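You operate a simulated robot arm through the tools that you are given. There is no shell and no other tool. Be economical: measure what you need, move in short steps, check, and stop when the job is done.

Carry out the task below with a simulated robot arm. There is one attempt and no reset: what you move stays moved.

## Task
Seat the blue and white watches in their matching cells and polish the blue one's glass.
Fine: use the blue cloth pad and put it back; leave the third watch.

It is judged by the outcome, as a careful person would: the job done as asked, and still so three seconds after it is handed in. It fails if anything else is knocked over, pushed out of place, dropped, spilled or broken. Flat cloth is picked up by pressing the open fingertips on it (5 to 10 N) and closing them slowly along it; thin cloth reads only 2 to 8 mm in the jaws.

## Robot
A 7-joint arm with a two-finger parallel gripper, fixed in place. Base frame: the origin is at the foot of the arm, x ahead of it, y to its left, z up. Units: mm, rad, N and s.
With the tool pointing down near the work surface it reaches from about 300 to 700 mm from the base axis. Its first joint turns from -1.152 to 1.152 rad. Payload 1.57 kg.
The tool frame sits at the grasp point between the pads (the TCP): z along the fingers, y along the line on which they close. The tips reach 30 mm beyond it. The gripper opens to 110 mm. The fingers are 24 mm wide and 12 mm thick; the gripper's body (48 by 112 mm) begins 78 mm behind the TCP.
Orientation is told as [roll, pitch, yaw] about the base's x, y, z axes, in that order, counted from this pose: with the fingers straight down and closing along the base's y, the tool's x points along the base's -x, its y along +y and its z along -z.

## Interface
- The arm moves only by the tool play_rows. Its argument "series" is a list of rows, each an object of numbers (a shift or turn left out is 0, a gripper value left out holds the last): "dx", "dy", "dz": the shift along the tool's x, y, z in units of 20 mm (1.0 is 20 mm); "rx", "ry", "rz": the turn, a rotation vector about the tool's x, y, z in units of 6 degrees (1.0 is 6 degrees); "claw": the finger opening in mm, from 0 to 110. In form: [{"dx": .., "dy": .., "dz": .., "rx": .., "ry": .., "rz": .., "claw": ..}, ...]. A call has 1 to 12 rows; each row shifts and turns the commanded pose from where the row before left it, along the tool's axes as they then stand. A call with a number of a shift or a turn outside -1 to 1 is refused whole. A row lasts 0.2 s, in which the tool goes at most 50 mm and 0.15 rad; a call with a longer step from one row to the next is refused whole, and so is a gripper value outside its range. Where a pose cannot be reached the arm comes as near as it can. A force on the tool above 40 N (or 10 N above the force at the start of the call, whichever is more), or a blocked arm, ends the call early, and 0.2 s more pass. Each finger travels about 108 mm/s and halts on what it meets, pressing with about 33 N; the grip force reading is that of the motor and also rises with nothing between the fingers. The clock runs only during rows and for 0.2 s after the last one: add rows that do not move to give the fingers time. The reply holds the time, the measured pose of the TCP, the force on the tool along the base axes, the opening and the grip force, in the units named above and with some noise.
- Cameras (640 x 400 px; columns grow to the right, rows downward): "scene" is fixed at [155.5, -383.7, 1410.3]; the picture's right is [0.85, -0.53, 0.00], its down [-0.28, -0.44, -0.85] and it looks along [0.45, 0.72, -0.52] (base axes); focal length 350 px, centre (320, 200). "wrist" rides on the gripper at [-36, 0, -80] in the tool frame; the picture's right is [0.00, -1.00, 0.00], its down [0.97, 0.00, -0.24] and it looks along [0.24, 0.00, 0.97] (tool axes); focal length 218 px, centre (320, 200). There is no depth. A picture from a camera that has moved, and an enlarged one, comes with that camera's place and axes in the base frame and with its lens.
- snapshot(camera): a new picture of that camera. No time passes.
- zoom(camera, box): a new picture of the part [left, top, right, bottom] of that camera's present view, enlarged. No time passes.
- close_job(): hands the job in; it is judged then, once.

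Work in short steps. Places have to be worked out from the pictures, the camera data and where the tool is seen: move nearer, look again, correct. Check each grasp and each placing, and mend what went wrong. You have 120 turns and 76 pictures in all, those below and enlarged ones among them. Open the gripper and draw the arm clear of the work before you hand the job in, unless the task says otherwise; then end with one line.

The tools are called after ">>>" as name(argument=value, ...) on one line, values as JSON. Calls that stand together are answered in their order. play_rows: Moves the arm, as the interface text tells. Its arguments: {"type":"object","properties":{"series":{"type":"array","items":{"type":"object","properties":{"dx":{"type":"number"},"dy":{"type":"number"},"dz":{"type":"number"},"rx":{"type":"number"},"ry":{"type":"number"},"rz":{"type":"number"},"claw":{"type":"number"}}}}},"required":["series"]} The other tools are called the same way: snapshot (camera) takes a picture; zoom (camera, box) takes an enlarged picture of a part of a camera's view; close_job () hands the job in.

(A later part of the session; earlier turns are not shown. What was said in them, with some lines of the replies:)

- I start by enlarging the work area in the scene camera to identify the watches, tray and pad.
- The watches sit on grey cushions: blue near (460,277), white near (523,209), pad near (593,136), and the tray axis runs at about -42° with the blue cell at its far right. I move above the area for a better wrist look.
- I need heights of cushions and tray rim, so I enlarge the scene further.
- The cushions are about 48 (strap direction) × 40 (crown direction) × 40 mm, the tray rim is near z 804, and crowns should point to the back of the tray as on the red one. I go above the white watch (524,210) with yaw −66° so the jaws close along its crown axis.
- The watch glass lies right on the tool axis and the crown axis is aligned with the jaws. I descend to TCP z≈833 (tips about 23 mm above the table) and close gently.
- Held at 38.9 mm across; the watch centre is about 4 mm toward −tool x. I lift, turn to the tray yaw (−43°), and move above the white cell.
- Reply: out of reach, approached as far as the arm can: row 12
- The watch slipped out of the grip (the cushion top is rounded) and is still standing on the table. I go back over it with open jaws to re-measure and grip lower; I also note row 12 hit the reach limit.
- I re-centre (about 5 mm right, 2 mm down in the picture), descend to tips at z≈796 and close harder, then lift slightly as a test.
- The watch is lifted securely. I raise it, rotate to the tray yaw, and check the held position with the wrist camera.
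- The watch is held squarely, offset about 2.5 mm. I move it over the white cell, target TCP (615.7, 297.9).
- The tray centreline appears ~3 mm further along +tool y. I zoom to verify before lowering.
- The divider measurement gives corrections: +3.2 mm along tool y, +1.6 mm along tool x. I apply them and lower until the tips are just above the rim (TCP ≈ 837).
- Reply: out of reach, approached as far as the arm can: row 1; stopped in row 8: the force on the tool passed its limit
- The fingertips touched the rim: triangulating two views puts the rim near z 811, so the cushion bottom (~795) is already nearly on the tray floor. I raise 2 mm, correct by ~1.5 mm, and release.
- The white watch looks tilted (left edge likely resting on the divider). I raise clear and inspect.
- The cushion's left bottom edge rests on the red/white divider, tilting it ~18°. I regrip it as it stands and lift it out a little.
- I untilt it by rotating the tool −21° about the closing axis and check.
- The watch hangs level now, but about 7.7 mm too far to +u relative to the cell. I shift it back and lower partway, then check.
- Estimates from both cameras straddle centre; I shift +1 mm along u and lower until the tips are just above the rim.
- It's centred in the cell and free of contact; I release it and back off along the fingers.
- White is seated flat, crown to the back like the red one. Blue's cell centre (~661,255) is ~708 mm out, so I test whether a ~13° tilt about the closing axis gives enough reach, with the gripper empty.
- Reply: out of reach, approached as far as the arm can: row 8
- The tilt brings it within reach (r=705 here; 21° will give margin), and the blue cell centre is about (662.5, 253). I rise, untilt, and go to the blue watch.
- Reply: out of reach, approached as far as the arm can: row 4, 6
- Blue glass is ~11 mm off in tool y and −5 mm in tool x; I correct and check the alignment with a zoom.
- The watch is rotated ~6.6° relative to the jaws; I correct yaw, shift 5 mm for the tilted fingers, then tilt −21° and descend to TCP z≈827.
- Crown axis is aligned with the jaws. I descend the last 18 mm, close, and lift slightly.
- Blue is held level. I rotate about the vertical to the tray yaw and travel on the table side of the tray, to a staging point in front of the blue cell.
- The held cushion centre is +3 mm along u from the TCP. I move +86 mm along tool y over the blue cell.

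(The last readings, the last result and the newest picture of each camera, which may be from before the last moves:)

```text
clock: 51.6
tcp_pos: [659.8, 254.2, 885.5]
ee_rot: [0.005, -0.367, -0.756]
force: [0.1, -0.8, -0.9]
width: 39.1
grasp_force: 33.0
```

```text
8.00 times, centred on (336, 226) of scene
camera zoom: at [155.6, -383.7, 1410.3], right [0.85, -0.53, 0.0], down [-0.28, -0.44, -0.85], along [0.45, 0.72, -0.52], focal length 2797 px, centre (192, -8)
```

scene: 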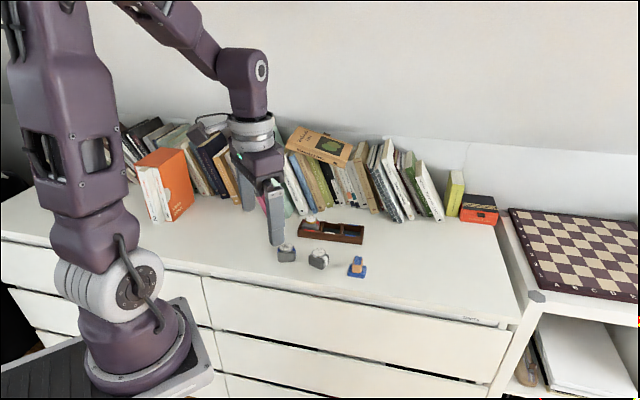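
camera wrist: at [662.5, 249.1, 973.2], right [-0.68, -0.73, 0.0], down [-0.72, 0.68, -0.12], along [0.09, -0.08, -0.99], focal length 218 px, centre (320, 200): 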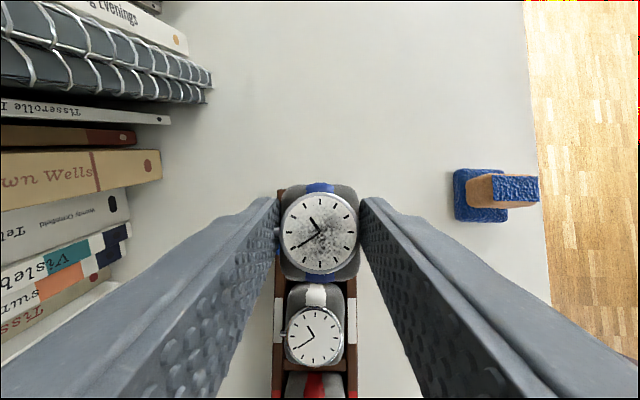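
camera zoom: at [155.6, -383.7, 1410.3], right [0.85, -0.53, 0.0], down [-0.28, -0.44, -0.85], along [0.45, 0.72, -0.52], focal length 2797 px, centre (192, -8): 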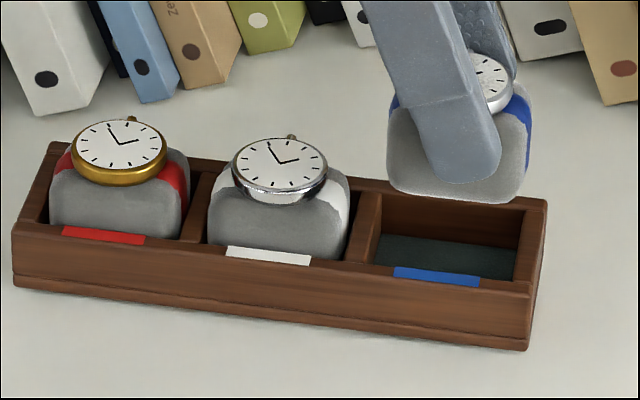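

Both cameras suggest shifting back along −u (≈2.5 mm) and ~+1.5 mm along v. I apply that, lower 20 mm, and check again.

>>> play_rows(series=[{"dx": 0.117, "dy": 0.08, "dz": -0.045}, {"dx": 0.18, "dz": 0.467}, {"dx": 0.18, "dz": 0.467}, {}])

>>> zoom(camera="wrist", box=[240, 170, 400, 370])

>>> zoom(camera="scene", box=[316, 206, 380, 246])

```text
clock: 52.6
tcp_pos: [660.1, 256.6, 865.4]
ee_rot: [0.006, -0.365, -0.756]
force: [-0.5, -0.7, -0.3]
width: 39.0
grasp_force: 33.1
```

```text
2.00 times, centred on (320, 270) of wrist
camera zoom: at [663.1, 251.0, 953.3], right [-0.68, -0.73, 0.0], down [-0.72, 0.68, -0.12], along [0.09, -0.08, -0.99], focal length 436 px, centre (320, 60)
```

zoom: 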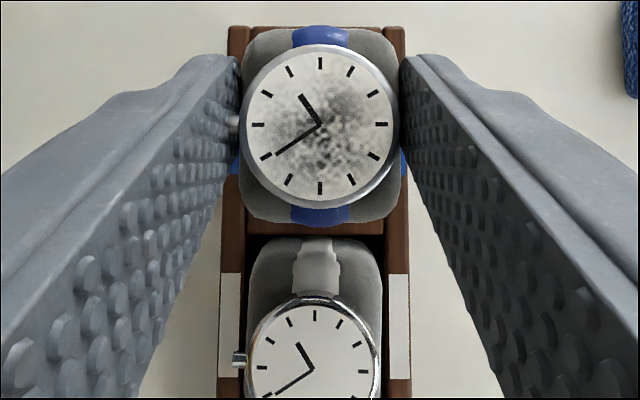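

```text
10.00 times, centred on (348, 226) of scene
camera zoom: at [155.6, -383.7, 1410.3], right [0.85, -0.53, 0.0], down [-0.28, -0.44, -0.85], along [0.45, 0.72, -0.52], focal length 3497 px, centre (40, -60)
```

zoom: 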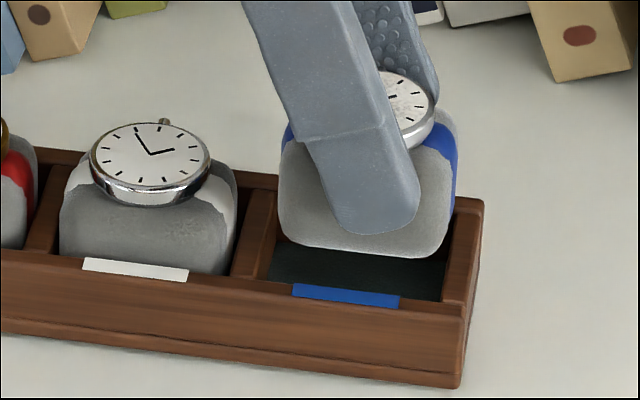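

Small fine corrections (−1.4 mm u, +1.2 mm v), then lower to TCP ≈846.

>>> play_rows(series=[{"dx": 0.065, "dy": 0.06, "dz": -0.025}, {"dx": 0.12, "dz": 0.31}, {"dx": 0.12, "dz": 0.31}, {"dx": 0.11, "dz": 0.28}, {}])

>>> zoom(camera="scene", box=[316, 206, 380, 246])

```text
clock: 53.8
tcp_pos: [660.3, 258.6, 845.7]
ee_rot: [0.005, -0.367, -0.756]
force: [-0.1, 0.2, -0.7]
width: 39.0
grasp_force: 33.2
```

```text
10.00 times, centred on (348, 226) of scene
camera zoom: at [155.6, -383.7, 1410.3], right [0.85, -0.53, 0.0], down [-0.28, -0.44, -0.85], along [0.45, 0.72, -0.52], focal length 3497 px, centre (40, -60)
```

zoom: 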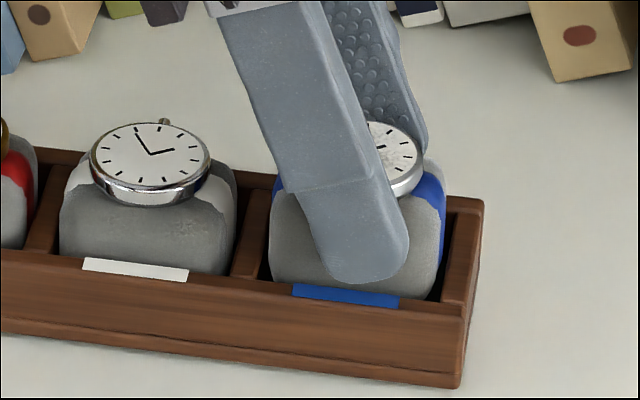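

It sits inside the cell with gaps both sides; I release and back off along the fingers.

>>> play_rows(series=[{"claw": 41}, {"claw": 45}, {"claw": 52}, {"claw": 60}, {"claw": 66}, {"dz": -0.5}, {"dz": -1}, {"dz": -1}, {"dz": -1}, {}])

>>> zoom(camera="scene", box=[296, 201, 392, 261])

>>> snapshot(camera="wrist")

```text
clock: 56.0
tcp_pos: [641.3, 277.2, 913.5]
ee_rot: [0.007, -0.367, -0.756]
force: [0.0, -0.2, 0.4]
width: 66.1
grasp_force: 0.1
```

```text
6.67 times, centred on (344, 231) of scene
camera zoom: at [155.5, -383.7, 1410.3], right [0.85, -0.53, 0.0], down [-0.28, -0.44, -0.85], along [0.45, 0.72, -0.52], focal length 2331 px, centre (160, -7)
```

zoom: 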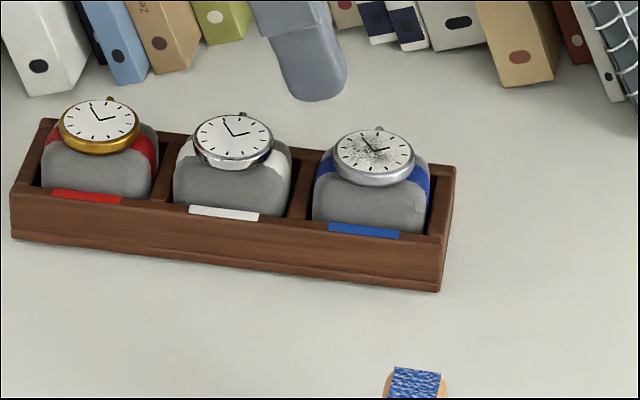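

```text
29 pictures are left
camera wrist: at [644.3, 271.9, 1000.7], right [-0.68, -0.73, 0.0], down [-0.72, 0.68, -0.12], along [0.09, -0.08, -0.99], focal length 218 px, centre (320, 200)
```

wrist: 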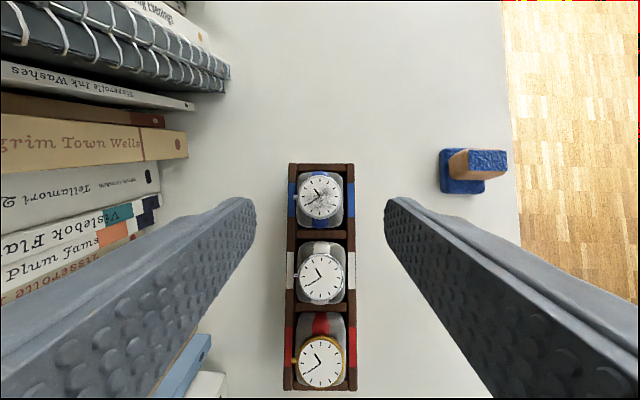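

Both watches are seated flat. Now I study the cloth pad.

>>> zoom(camera="wrist", box=[420, 130, 532, 200])

>>> zoom(camera="scene", box=[336, 250, 384, 280])

```text
5.71 times, centred on (476, 165) of wrist
camera zoom: at [644.3, 271.9, 1000.7], right [-0.68, -0.73, 0.0], down [-0.72, 0.68, -0.12], along [0.09, -0.08, -0.99], focal length 1247 px, centre (-571, 400)
```

zoom: 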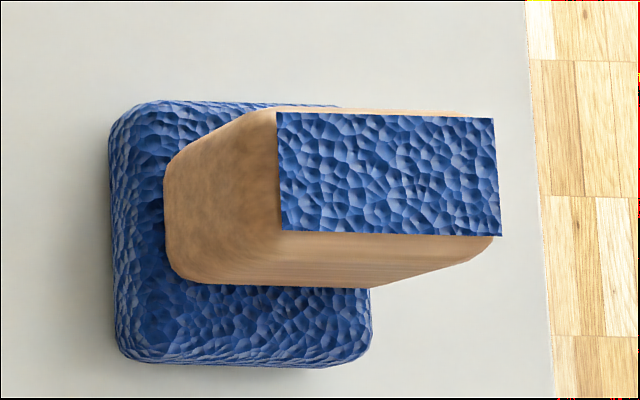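

```text
13.33 times, centred on (360, 265) of scene
camera zoom: at [155.5, -383.7, 1410.3], right [0.85, -0.53, 0.0], down [-0.28, -0.44, -0.85], along [0.45, 0.72, -0.52], focal length 4662 px, centre (-213, -667)
```

zoom: 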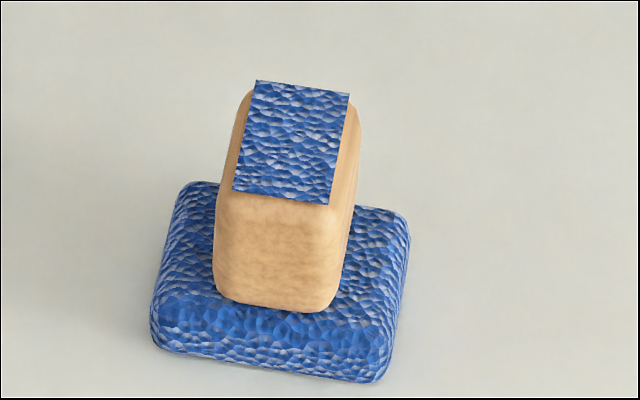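

The pad is square with the tray: base 46 mm at about (588, 131), handle 24 mm across u, top z≈820. I untilt, move over it, then rotate 90° so the jaws close on the handle's narrow sides.

>>> play_rows(series=[{"ry": 0.9}, {"ry": 0.9}, {"ry": 0.9}, {"ry": 0.8}, {"dx": -0.44, "dy": -1}, {"dx": -0.44, "dy": -1}, {"dx": -0.44, "dy": -1}, {"dx": -0.44, "dy": -1}, {"dx": -0.44, "dy": -1}, {"dx": -0.44, "dy": -1}, {"dx": -0.44, "dy": -1}, {"dy": -0.46}])

>>> play_rows(series=[{"rz": -1}, {"rz": -1}, {"rz": -1}, {"rz": -1}, {"rz": -1}, {"rz": -1}, {"rz": -1}, {"rz": -1}, {"rz": -1}, {"rz": -1}, {"rz": -1}, {"rz": -1}])

>>> play_rows(series=[{"rz": -1}, {"rz": -1}, {"rz": -1}, {}])

>>> snapshot(camera="wrist")

```text
clock: 58.6
tcp_pos: [624.8, 274.8, 903.6]
ee_rot: [-0.029, -0.036, -0.717]
force: [0.0, 0.4, -0.4]
width: 66.0
grasp_force: 0.0
out of reach, approached as far as the arm can: row 3, 4, 5, 6, 7, 8, 9, 10, 11, 12
```

```text
clock: 61.2
tcp_pos: [623.5, 258.6, 906.7]
ee_rot: [-0.043, 0.016, 0.492]
force: [0.2, 0.3, 0.7]
width: 66.1
grasp_force: 0.0
```

```text
clock: 62.2
tcp_pos: [624.1, 260.4, 905.9]
ee_rot: [-0.038, 0.029, 0.806]
force: [-1.0, -0.6, -0.1]
width: 66.1
grasp_force: 0.1
```

```text
26 pictures are left
camera wrist: at [646.7, 288.4, 984.6], right [0.72, -0.69, 0.04], down [-0.67, -0.69, 0.27], along [-0.16, -0.22, -0.96], focal length 218 px, centre (320, 200)
```

wrist: 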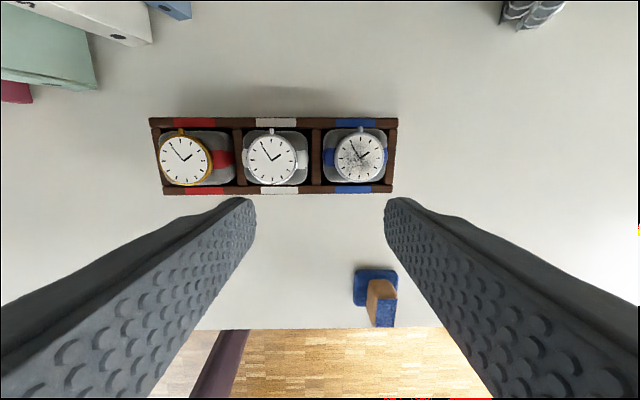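

Untilting left it at the reach boundary so the moves were skipped; nothing was touched. Now with yaw 46° set, I move inward to the pad and correct the small residual tilt.

>>> play_rows(series=[{"dx": 0.89, "dy": -0.456}, {"dx": 0.89, "dy": -0.456}, {"dx": 0.89, "dy": -0.456}, {"dx": 0.89, "dy": -0.456}, {"dx": 0.89, "dy": -0.456}, {"dx": 0.89, "dy": -0.456}, {"dx": 0.89, "dy": -0.456}, {"rx": -0.35, "ry": -0.29}, {}])

>>> snapshot(camera="wrist")

```text
clock: 64.2
tcp_pos: [583.1, 124.7, 910.9]
ee_rot: [0.001, -0.002, 0.806]
force: [0.0, -1.0, -0.4]
width: 65.9
grasp_force: 0.0
```

```text
25 pictures are left
camera wrist: at [607.9, 150.6, 992.2], right [0.72, -0.69, 0.0], down [-0.67, -0.7, 0.24], along [-0.16, -0.17, -0.97], focal length 218 px, centre (320, 200)
```

wrist: 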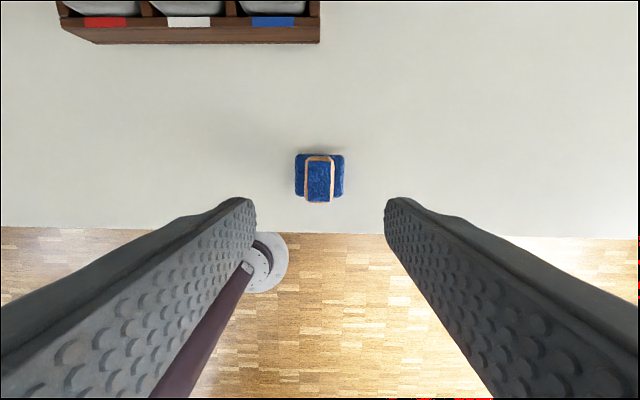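

Aligned. I tilt −16° about the closing axis (so polishing will be in reach with the pad level), descend to about z 829 and grip the handle.

>>> play_rows(series=[{"dx": -0.1, "ry": -0.9}, {"ry": -0.9}, {"ry": -0.9}, {"dx": 0.28, "dz": 0.96}, {"dx": 0.28, "dz": 0.96}, {"dx": 0.28, "dz": 0.96}, {"dx": 0.28, "dz": 0.96}, {}])

>>> snapshot(camera="wrist")

>>> zoom(camera="scene", box=[328, 236, 392, 276])

```text
clock: 66.0
tcp_pos: [585.2, 126.1, 831.8]
ee_rot: [0.0, -0.285, 0.807]
force: [0.6, 0.6, -0.6]
width: 65.9
grasp_force: 0.1
```

```text
24 pictures are left
camera wrist: at [592.9, 134.9, 918.2], right [0.72, -0.69, 0.0], down [-0.69, -0.72, -0.04], along [0.03, 0.03, -1.0], focal length 218 px, centre (320, 200)
```

wrist: 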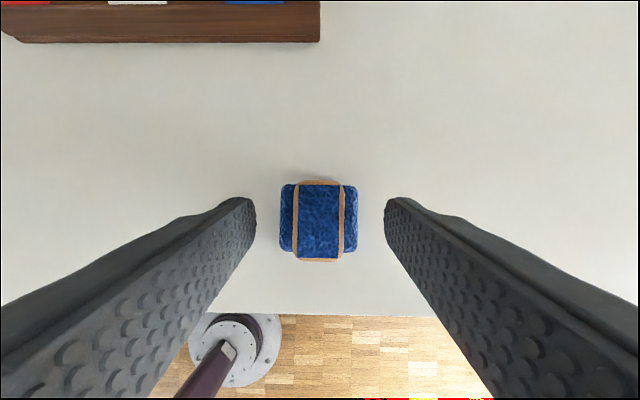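

```text
10.00 times, centred on (360, 256) of scene
camera zoom: at [155.5, -383.7, 1410.3], right [0.85, -0.53, 0.0], down [-0.28, -0.44, -0.85], along [0.45, 0.72, -0.52], focal length 3497 px, centre (-80, -360)
```

zoom: 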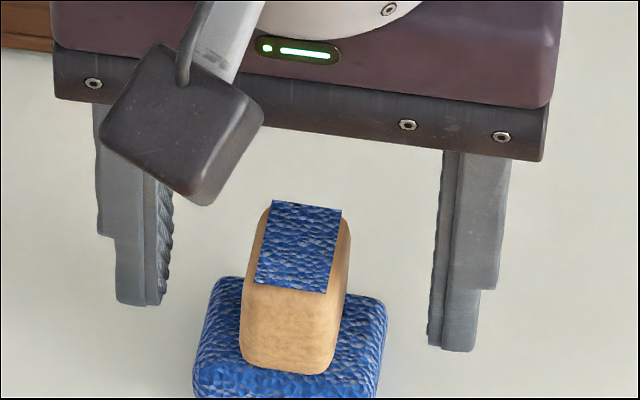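

Centred on the handle. I go down 2.5 mm more, close slowly, and lift a little.

>>> play_rows(series=[{"dx": 0.035, "dz": 0.12}, {"claw": 50}, {"claw": 38}, {"claw": 30}, {"claw": 26}, {"claw": 22}, {"claw": 12}, {}, {}])

>>> play_rows(series=[{"dx": -0.1, "dz": -0.35}, {"dx": -0.2, "dz": -0.7}, {"dx": -0.28, "dz": -0.96}, {"dx": -0.28, "dz": -0.96}, {"dx": -0.28, "dz": -0.96}, {"dx": -0.14, "dz": -0.48}, {}])

>>> zoom(camera="scene", box=[304, 196, 400, 276])

```text
clock: 68.0
tcp_pos: [584.8, 127.0, 827.9]
ee_rot: [0.0, -0.285, 0.808]
force: [0.0, -0.6, -0.4]
width: 22.9
grasp_force: 33.0
```

```text
clock: 69.6
tcp_pos: [582.6, 126.6, 921.1]
ee_rot: [-0.001, -0.285, 0.806]
force: [0.1, -0.4, -0.2]
width: 22.7
grasp_force: 33.3
```

```text
5.00 times, centred on (352, 236) of scene
camera zoom: at [155.5, -383.7, 1410.3], right [0.85, -0.53, 0.0], down [-0.28, -0.44, -0.85], along [0.45, 0.72, -0.52], focal length 1748 px, centre (160, 20)
```

zoom: 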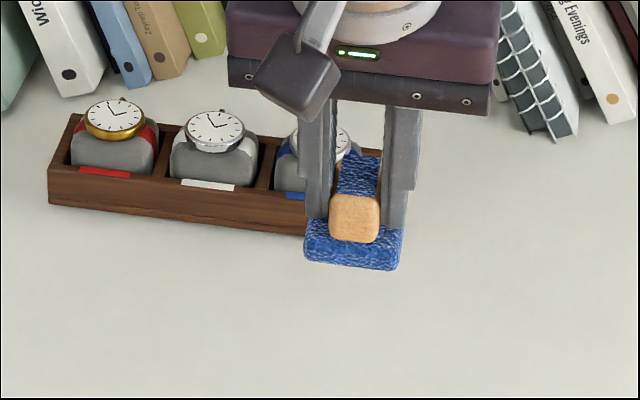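

The pad is held. I carry it over the blue watch (TCP target 656.6, 254.4) about 25 mm above the glass.

>>> play_rows(series=[{"dx": -0.861, "dy": 0.219, "dz": 0.25}, {"dx": -0.861, "dy": 0.219, "dz": 0.25}, {"dx": -0.861, "dy": 0.219, "dz": 0.25}, {"dx": -0.861, "dy": 0.219, "dz": 0.25}, {"dx": -0.861, "dy": 0.219, "dz": 0.25}, {"dx": -0.861, "dy": 0.219, "dz": 0.25}, {"dx": -0.861, "dy": 0.219, "dz": 0.25}, {"dx": -0.861, "dy": 0.219, "dz": 0.25}, {}, {}])

>>> snapshot(camera="wrist")

>>> zoom(camera="scene", box=[304, 191, 384, 241])

```text
clock: 71.8
tcp_pos: [657.5, 255.1, 919.6]
ee_rot: [-0.001, -0.284, 0.808]
force: [0.1, 0.1, -1.0]
width: 22.6
grasp_force: 32.4
```

```text
21 pictures are left
camera wrist: at [666.1, 263.0, 1007.1], right [0.72, -0.69, 0.0], down [-0.69, -0.72, -0.04], along [0.03, 0.03, -1.0], focal length 218 px, centre (320, 200)
```

wrist: 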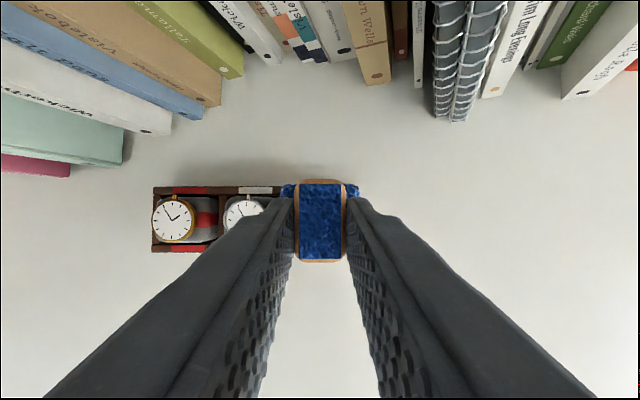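

```text
8.00 times, centred on (344, 216) of scene
camera zoom: at [155.6, -383.7, 1410.3], right [0.85, -0.53, 0.0], down [-0.28, -0.44, -0.85], along [0.45, 0.72, -0.52], focal length 2797 px, centre (128, 72)
```

zoom: 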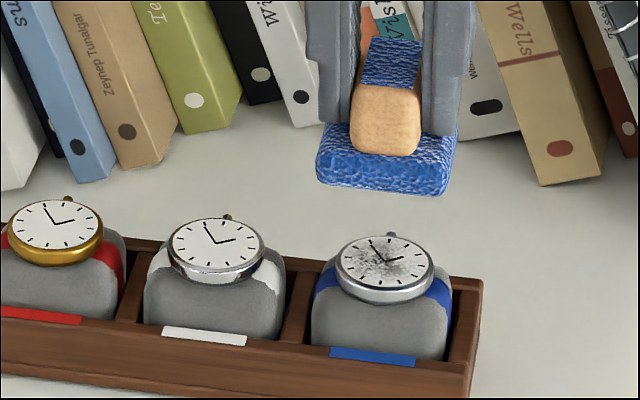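

Triangulation puts the blue glass near (661, 256.5, ~837). I correct ~2 mm and lower 28 mm, then continue in small force-checked steps.

>>> play_rows(series=[{"dx": 0.077, "dy": -0.075, "dz": -0.022}, {"dx": 0.13, "dz": 0.448}, {"dx": 0.13, "dz": 0.448}, {"dx": 0.13, "dz": 0.448}, {}])

>>> zoom(camera="scene", box=[304, 201, 384, 251])

```text
clock: 73.0
tcp_pos: [659.9, 253.1, 892.1]
ee_rot: [0.0, -0.283, 0.808]
force: [-0.5, 0.5, -0.4]
width: 22.8
grasp_force: 33.2
```

```text
8.00 times, centred on (344, 226) of scene
camera zoom: at [155.6, -383.7, 1410.3], right [0.85, -0.53, 0.0], down [-0.28, -0.44, -0.85], along [0.45, 0.72, -0.52], focal length 2797 px, centre (128, -8)
```

zoom: 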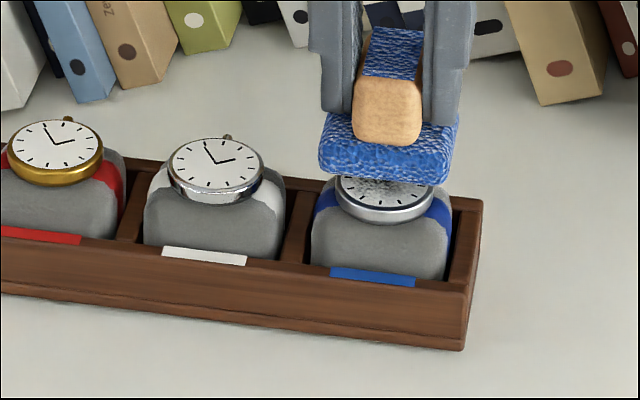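

Laterally centred. I lower in 2 mm steps watching the force.

>>> play_rows(series=[{"dx": 0.028, "dz": 0.096}, {"dx": 0.028, "dz": 0.096}, {"dx": 0.028, "dz": 0.096}, {}])

>>> play_rows(series=[{"dx": 0.02, "dz": 0.067}, {"dx": 0.02, "dz": 0.067}, {}])

```text
clock: 74.0
tcp_pos: [658.8, 254.6, 886.3]
ee_rot: [0.001, -0.285, 0.81]
force: [0.3, 0.5, -0.6]
width: 22.6
grasp_force: 33.0
```

```text
clock: 74.8
tcp_pos: [658.6, 253.6, 883.9]
ee_rot: [0.0, -0.284, 0.809]
force: [0.1, 0.0, 0.1]
width: 22.6
grasp_force: 33.2
```

No contact yet; continuing in small steps.

>>> play_rows(series=[{"dx": 0.02, "dz": 0.067}, {"dx": 0.02, "dz": 0.067}, {}])

>>> zoom(camera="scene", box=[316, 206, 380, 246])

```text
clock: 75.6
tcp_pos: [659.2, 253.5, 881.0]
ee_rot: [0.003, -0.284, 0.808]
force: [0.1, 1.0, -0.4]
width: 22.7
grasp_force: 32.5
```

```text
10.00 times, centred on (348, 226) of scene
camera zoom: at [155.6, -383.7, 1410.3], right [0.85, -0.53, 0.0], down [-0.28, -0.44, -0.85], along [0.45, 0.72, -0.52], focal length 3497 px, centre (40, -60)
```

zoom: 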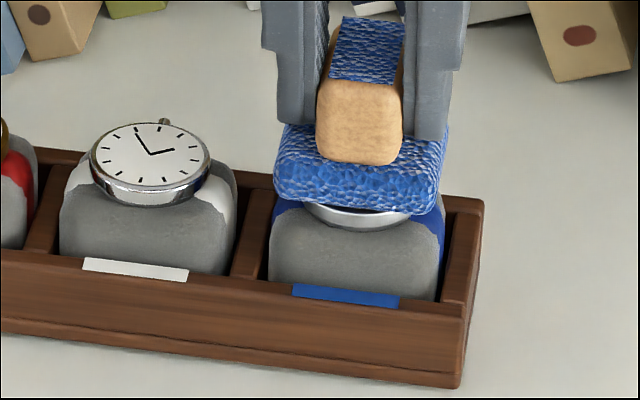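

Nearly touching. Continuing with 1 mm steps.

>>> play_rows(series=[{"dx": 0.014, "dz": 0.048}, {"dx": 0.014, "dz": 0.048}, {}])

>>> play_rows(series=[{"dx": 0.014, "dz": 0.048}, {}])

```text
clock: 76.4
tcp_pos: [657.5, 253.5, 880.7]
ee_rot: [-0.001, -0.287, 0.809]
force: [-1.4, -1.4, 14.4]
width: 22.6
grasp_force: 33.0
```

```text
clock: 77.0
tcp_pos: [658.6, 253.7, 879.5]
ee_rot: [0.0, -0.288, 0.81]
force: [-0.9, -0.6, 28.0]
width: 22.9
grasp_force: 32.6
```

Contact made: 28 N is more than needed, so I back off 1.4 mm and rub along both directions with ~8 N.

>>> play_rows(series=[{"dx": -0.02, "dz": -0.067}, {"dy": 0.3}, {"dy": -0.3}, {"dy": -0.3}, {"dy": 0.3}, {"dy": 0.3}, {"dy": -0.3}, {"dy": -0.3}, {"dy": 0.3}])

```text
clock: 79.0
tcp_pos: [659.5, 251.9, 878.5]
ee_rot: [-0.004, -0.285, 0.806]
force: [5.5, -1.6, 11.5]
width: 22.8
grasp_force: 32.5
```

Force 11 N while rubbing, good. Now strokes along the other axis, then a few more.

>>> play_rows(series=[{"dx": 0.288, "dz": -0.084}, {"dx": -0.288, "dz": 0.084}, {"dx": -0.24, "dz": 0.07}, {"dx": 0.24, "dz": -0.07}, {"dx": 0.288, "dz": -0.084}, {"dx": -0.288, "dz": 0.084}, {"dx": -0.24, "dz": 0.07}, {"dx": 0.24, "dz": -0.07}, {"dy": 0.3}, {"dy": -0.6}, {"dy": 0.3}])

```text
clock: 81.4
tcp_pos: [657.1, 252.5, 878.7]
ee_rot: [-0.002, -0.285, 0.807]
force: [2.4, -1.9, 4.8]
width: 22.6
grasp_force: 32.9
```

I lift 45 mm straight up and inspect the glass.

>>> play_rows(series=[{"dx": -0.14, "dz": -0.48}, {"dx": -0.28, "dz": -0.96}, {"dx": -0.21, "dz": -0.72}, {}])

>>> zoom(camera="scene", box=[304, 201, 384, 251])

```text
clock: 82.4
tcp_pos: [657.6, 252.3, 925.1]
ee_rot: [0.001, -0.285, 0.807]
force: [0.1, -0.1, 0.0]
width: 22.8
grasp_force: 32.8
```

```text
8.00 times, centred on (344, 226) of scene
camera zoom: at [155.6, -383.7, 1410.3], right [0.85, -0.53, 0.0], down [-0.28, -0.44, -0.85], along [0.45, 0.72, -0.52], focal length 2797 px, centre (128, -8)
```

zoom: 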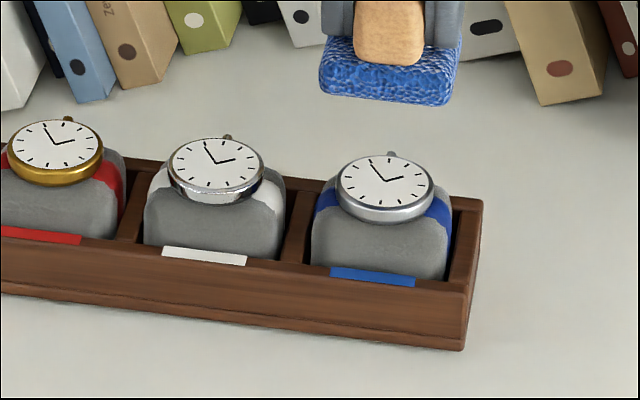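

The glass is clean. I carry the pad back to above its original place.

>>> play_rows(series=[{"dx": 0.845, "dy": -0.213, "dz": -0.246}, {"dx": 0.845, "dy": -0.213, "dz": -0.246}, {"dx": 0.845, "dy": -0.213, "dz": -0.246}, {"dx": 0.845, "dy": -0.213, "dz": -0.246}, {"dx": 0.845, "dy": -0.213, "dz": -0.246}, {"dx": 0.845, "dy": -0.213, "dz": -0.246}, {"dx": 0.845, "dy": -0.213, "dz": -0.246}, {"dx": 0.845, "dy": -0.213, "dz": -0.246}, {}, {}])

```text
clock: 84.6
tcp_pos: [588.1, 126.9, 923.2]
ee_rot: [0.001, -0.284, 0.807]
force: [0.5, -0.4, -0.6]
width: 22.6
grasp_force: 32.7
```

I correct 3 mm and lower to just above the table.

>>> play_rows(series=[{"dx": 0.11, "dy": 0.12, "dz": -0.03}, {"dx": 0.26, "dz": 0.9}, {"dx": 0.26, "dz": 0.9}, {"dx": 0.26, "dz": 0.9}, {"dx": 0.26, "dz": 0.9}, {"dx": 0.13, "dz": 0.45}, {}, {}])

```text
clock: 86.4
tcp_pos: [581.7, 127.1, 839.0]
ee_rot: [-0.001, -0.285, 0.808]
force: [0.3, -0.1, -1.1]
width: 22.5
grasp_force: 32.9
```

>>> play_rows(series=[{"dx": 0.055, "dz": 0.19}, {"dx": 0.055, "dz": 0.19}, {}])

>>> play_rows(series=[{}])

```text
clock: 87.2
tcp_pos: [583.2, 127.3, 830.0]
ee_rot: [0.001, -0.286, 0.808]
force: [0.1, 0.3, -0.5]
width: 22.8
grasp_force: 33.3
```

```text
clock: 87.6
tcp_pos: [583.3, 126.9, 830.9]
ee_rot: [-0.002, -0.284, 0.809]
force: [0.1, 0.1, -0.1]
width: 22.5
grasp_force: 33.4
```

Position is within ~1.5 mm of the original, 2–3 mm above the table; I nudge it, set it down gently and check the force.

>>> play_rows(series=[{"dx": -0.05, "dy": -0.055, "dz": 0.015}, {"dx": 0.02, "dz": 0.067}, {"dx": 0.014, "dz": 0.048}, {}])

```text
clock: 88.6
tcp_pos: [584.6, 127.1, 828.1]
ee_rot: [0.0, -0.283, 0.808]
force: [-0.6, 0.4, -0.7]
width: 22.7
grasp_force: 33.2
```

At the original height and place; a touch lower until contact, then open and withdraw along the fingers.

>>> play_rows(series=[{"dx": 0.01, "dz": 0.03}, {}, {"claw": 26}, {"claw": 34}, {"claw": 46}, {"claw": 60}, {}, {"dz": -0.5}, {"dz": -1}, {"dz": -1}, {"dz": -1}, {"dz": -1}])

>>> play_rows(series=[{"ry": 0.9}, {"ry": 0.9}, {"ry": 0.9}, {"dx": 0.8, "dz": -0.8}, {"dx": 0.8, "dz": -0.8}, {"dx": 0.8, "dz": -0.8}, {"dx": 0.8, "dz": -0.8}, {}, {}, {}])

>>> snapshot(camera="scene")

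>>> zoom(camera="scene", box=[260, 200, 388, 280])

```text
clock: 91.2
tcp_pos: [565.6, 108.9, 914.0]
ee_rot: [0.0, -0.286, 0.809]
force: [0.1, -0.1, 0.9]
width: 60.0
grasp_force: 0.1
```

```text
clock: 93.4
tcp_pos: [521.4, 61.2, 978.7]
ee_rot: [0.0, -0.002, 0.808]
force: [-0.7, 0.9, -0.2]
width: 59.8
grasp_force: 0.0
```

```text
16 pictures are left
```

scene: 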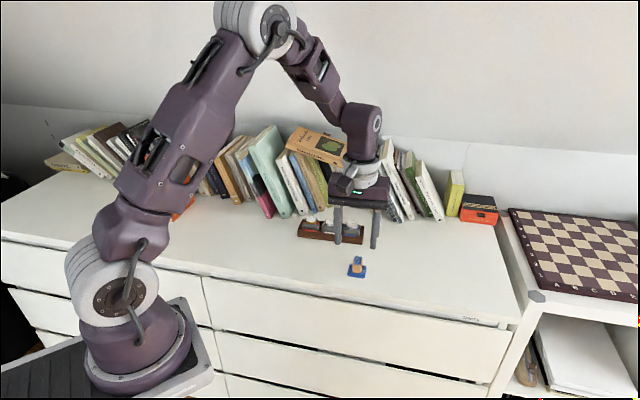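

```text
5.00 times, centred on (324, 240) of scene
camera zoom: at [155.5, -383.7, 1410.3], right [0.85, -0.53, 0.0], down [-0.28, -0.44, -0.85], along [0.45, 0.72, -0.52], focal length 1748 px, centre (300, 0)
```

zoom: 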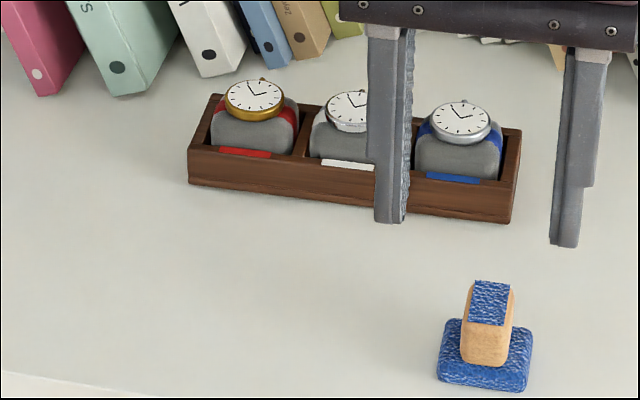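

The pad stands at its original spot, both watches are seated, the blue glass is clean, the third watch is untouched and the arm is clear. Handing in.

>>> close_job()

```text
The job is handed in.
```

The blue and white watches are seated flat in their matching cells, and the blue one's glass is polished clean. The cloth pad is back in its original spot and the third watch was left alone. The white watch slipped from the first grip and then tilted against a cell divider, so I regripped and reseated it.
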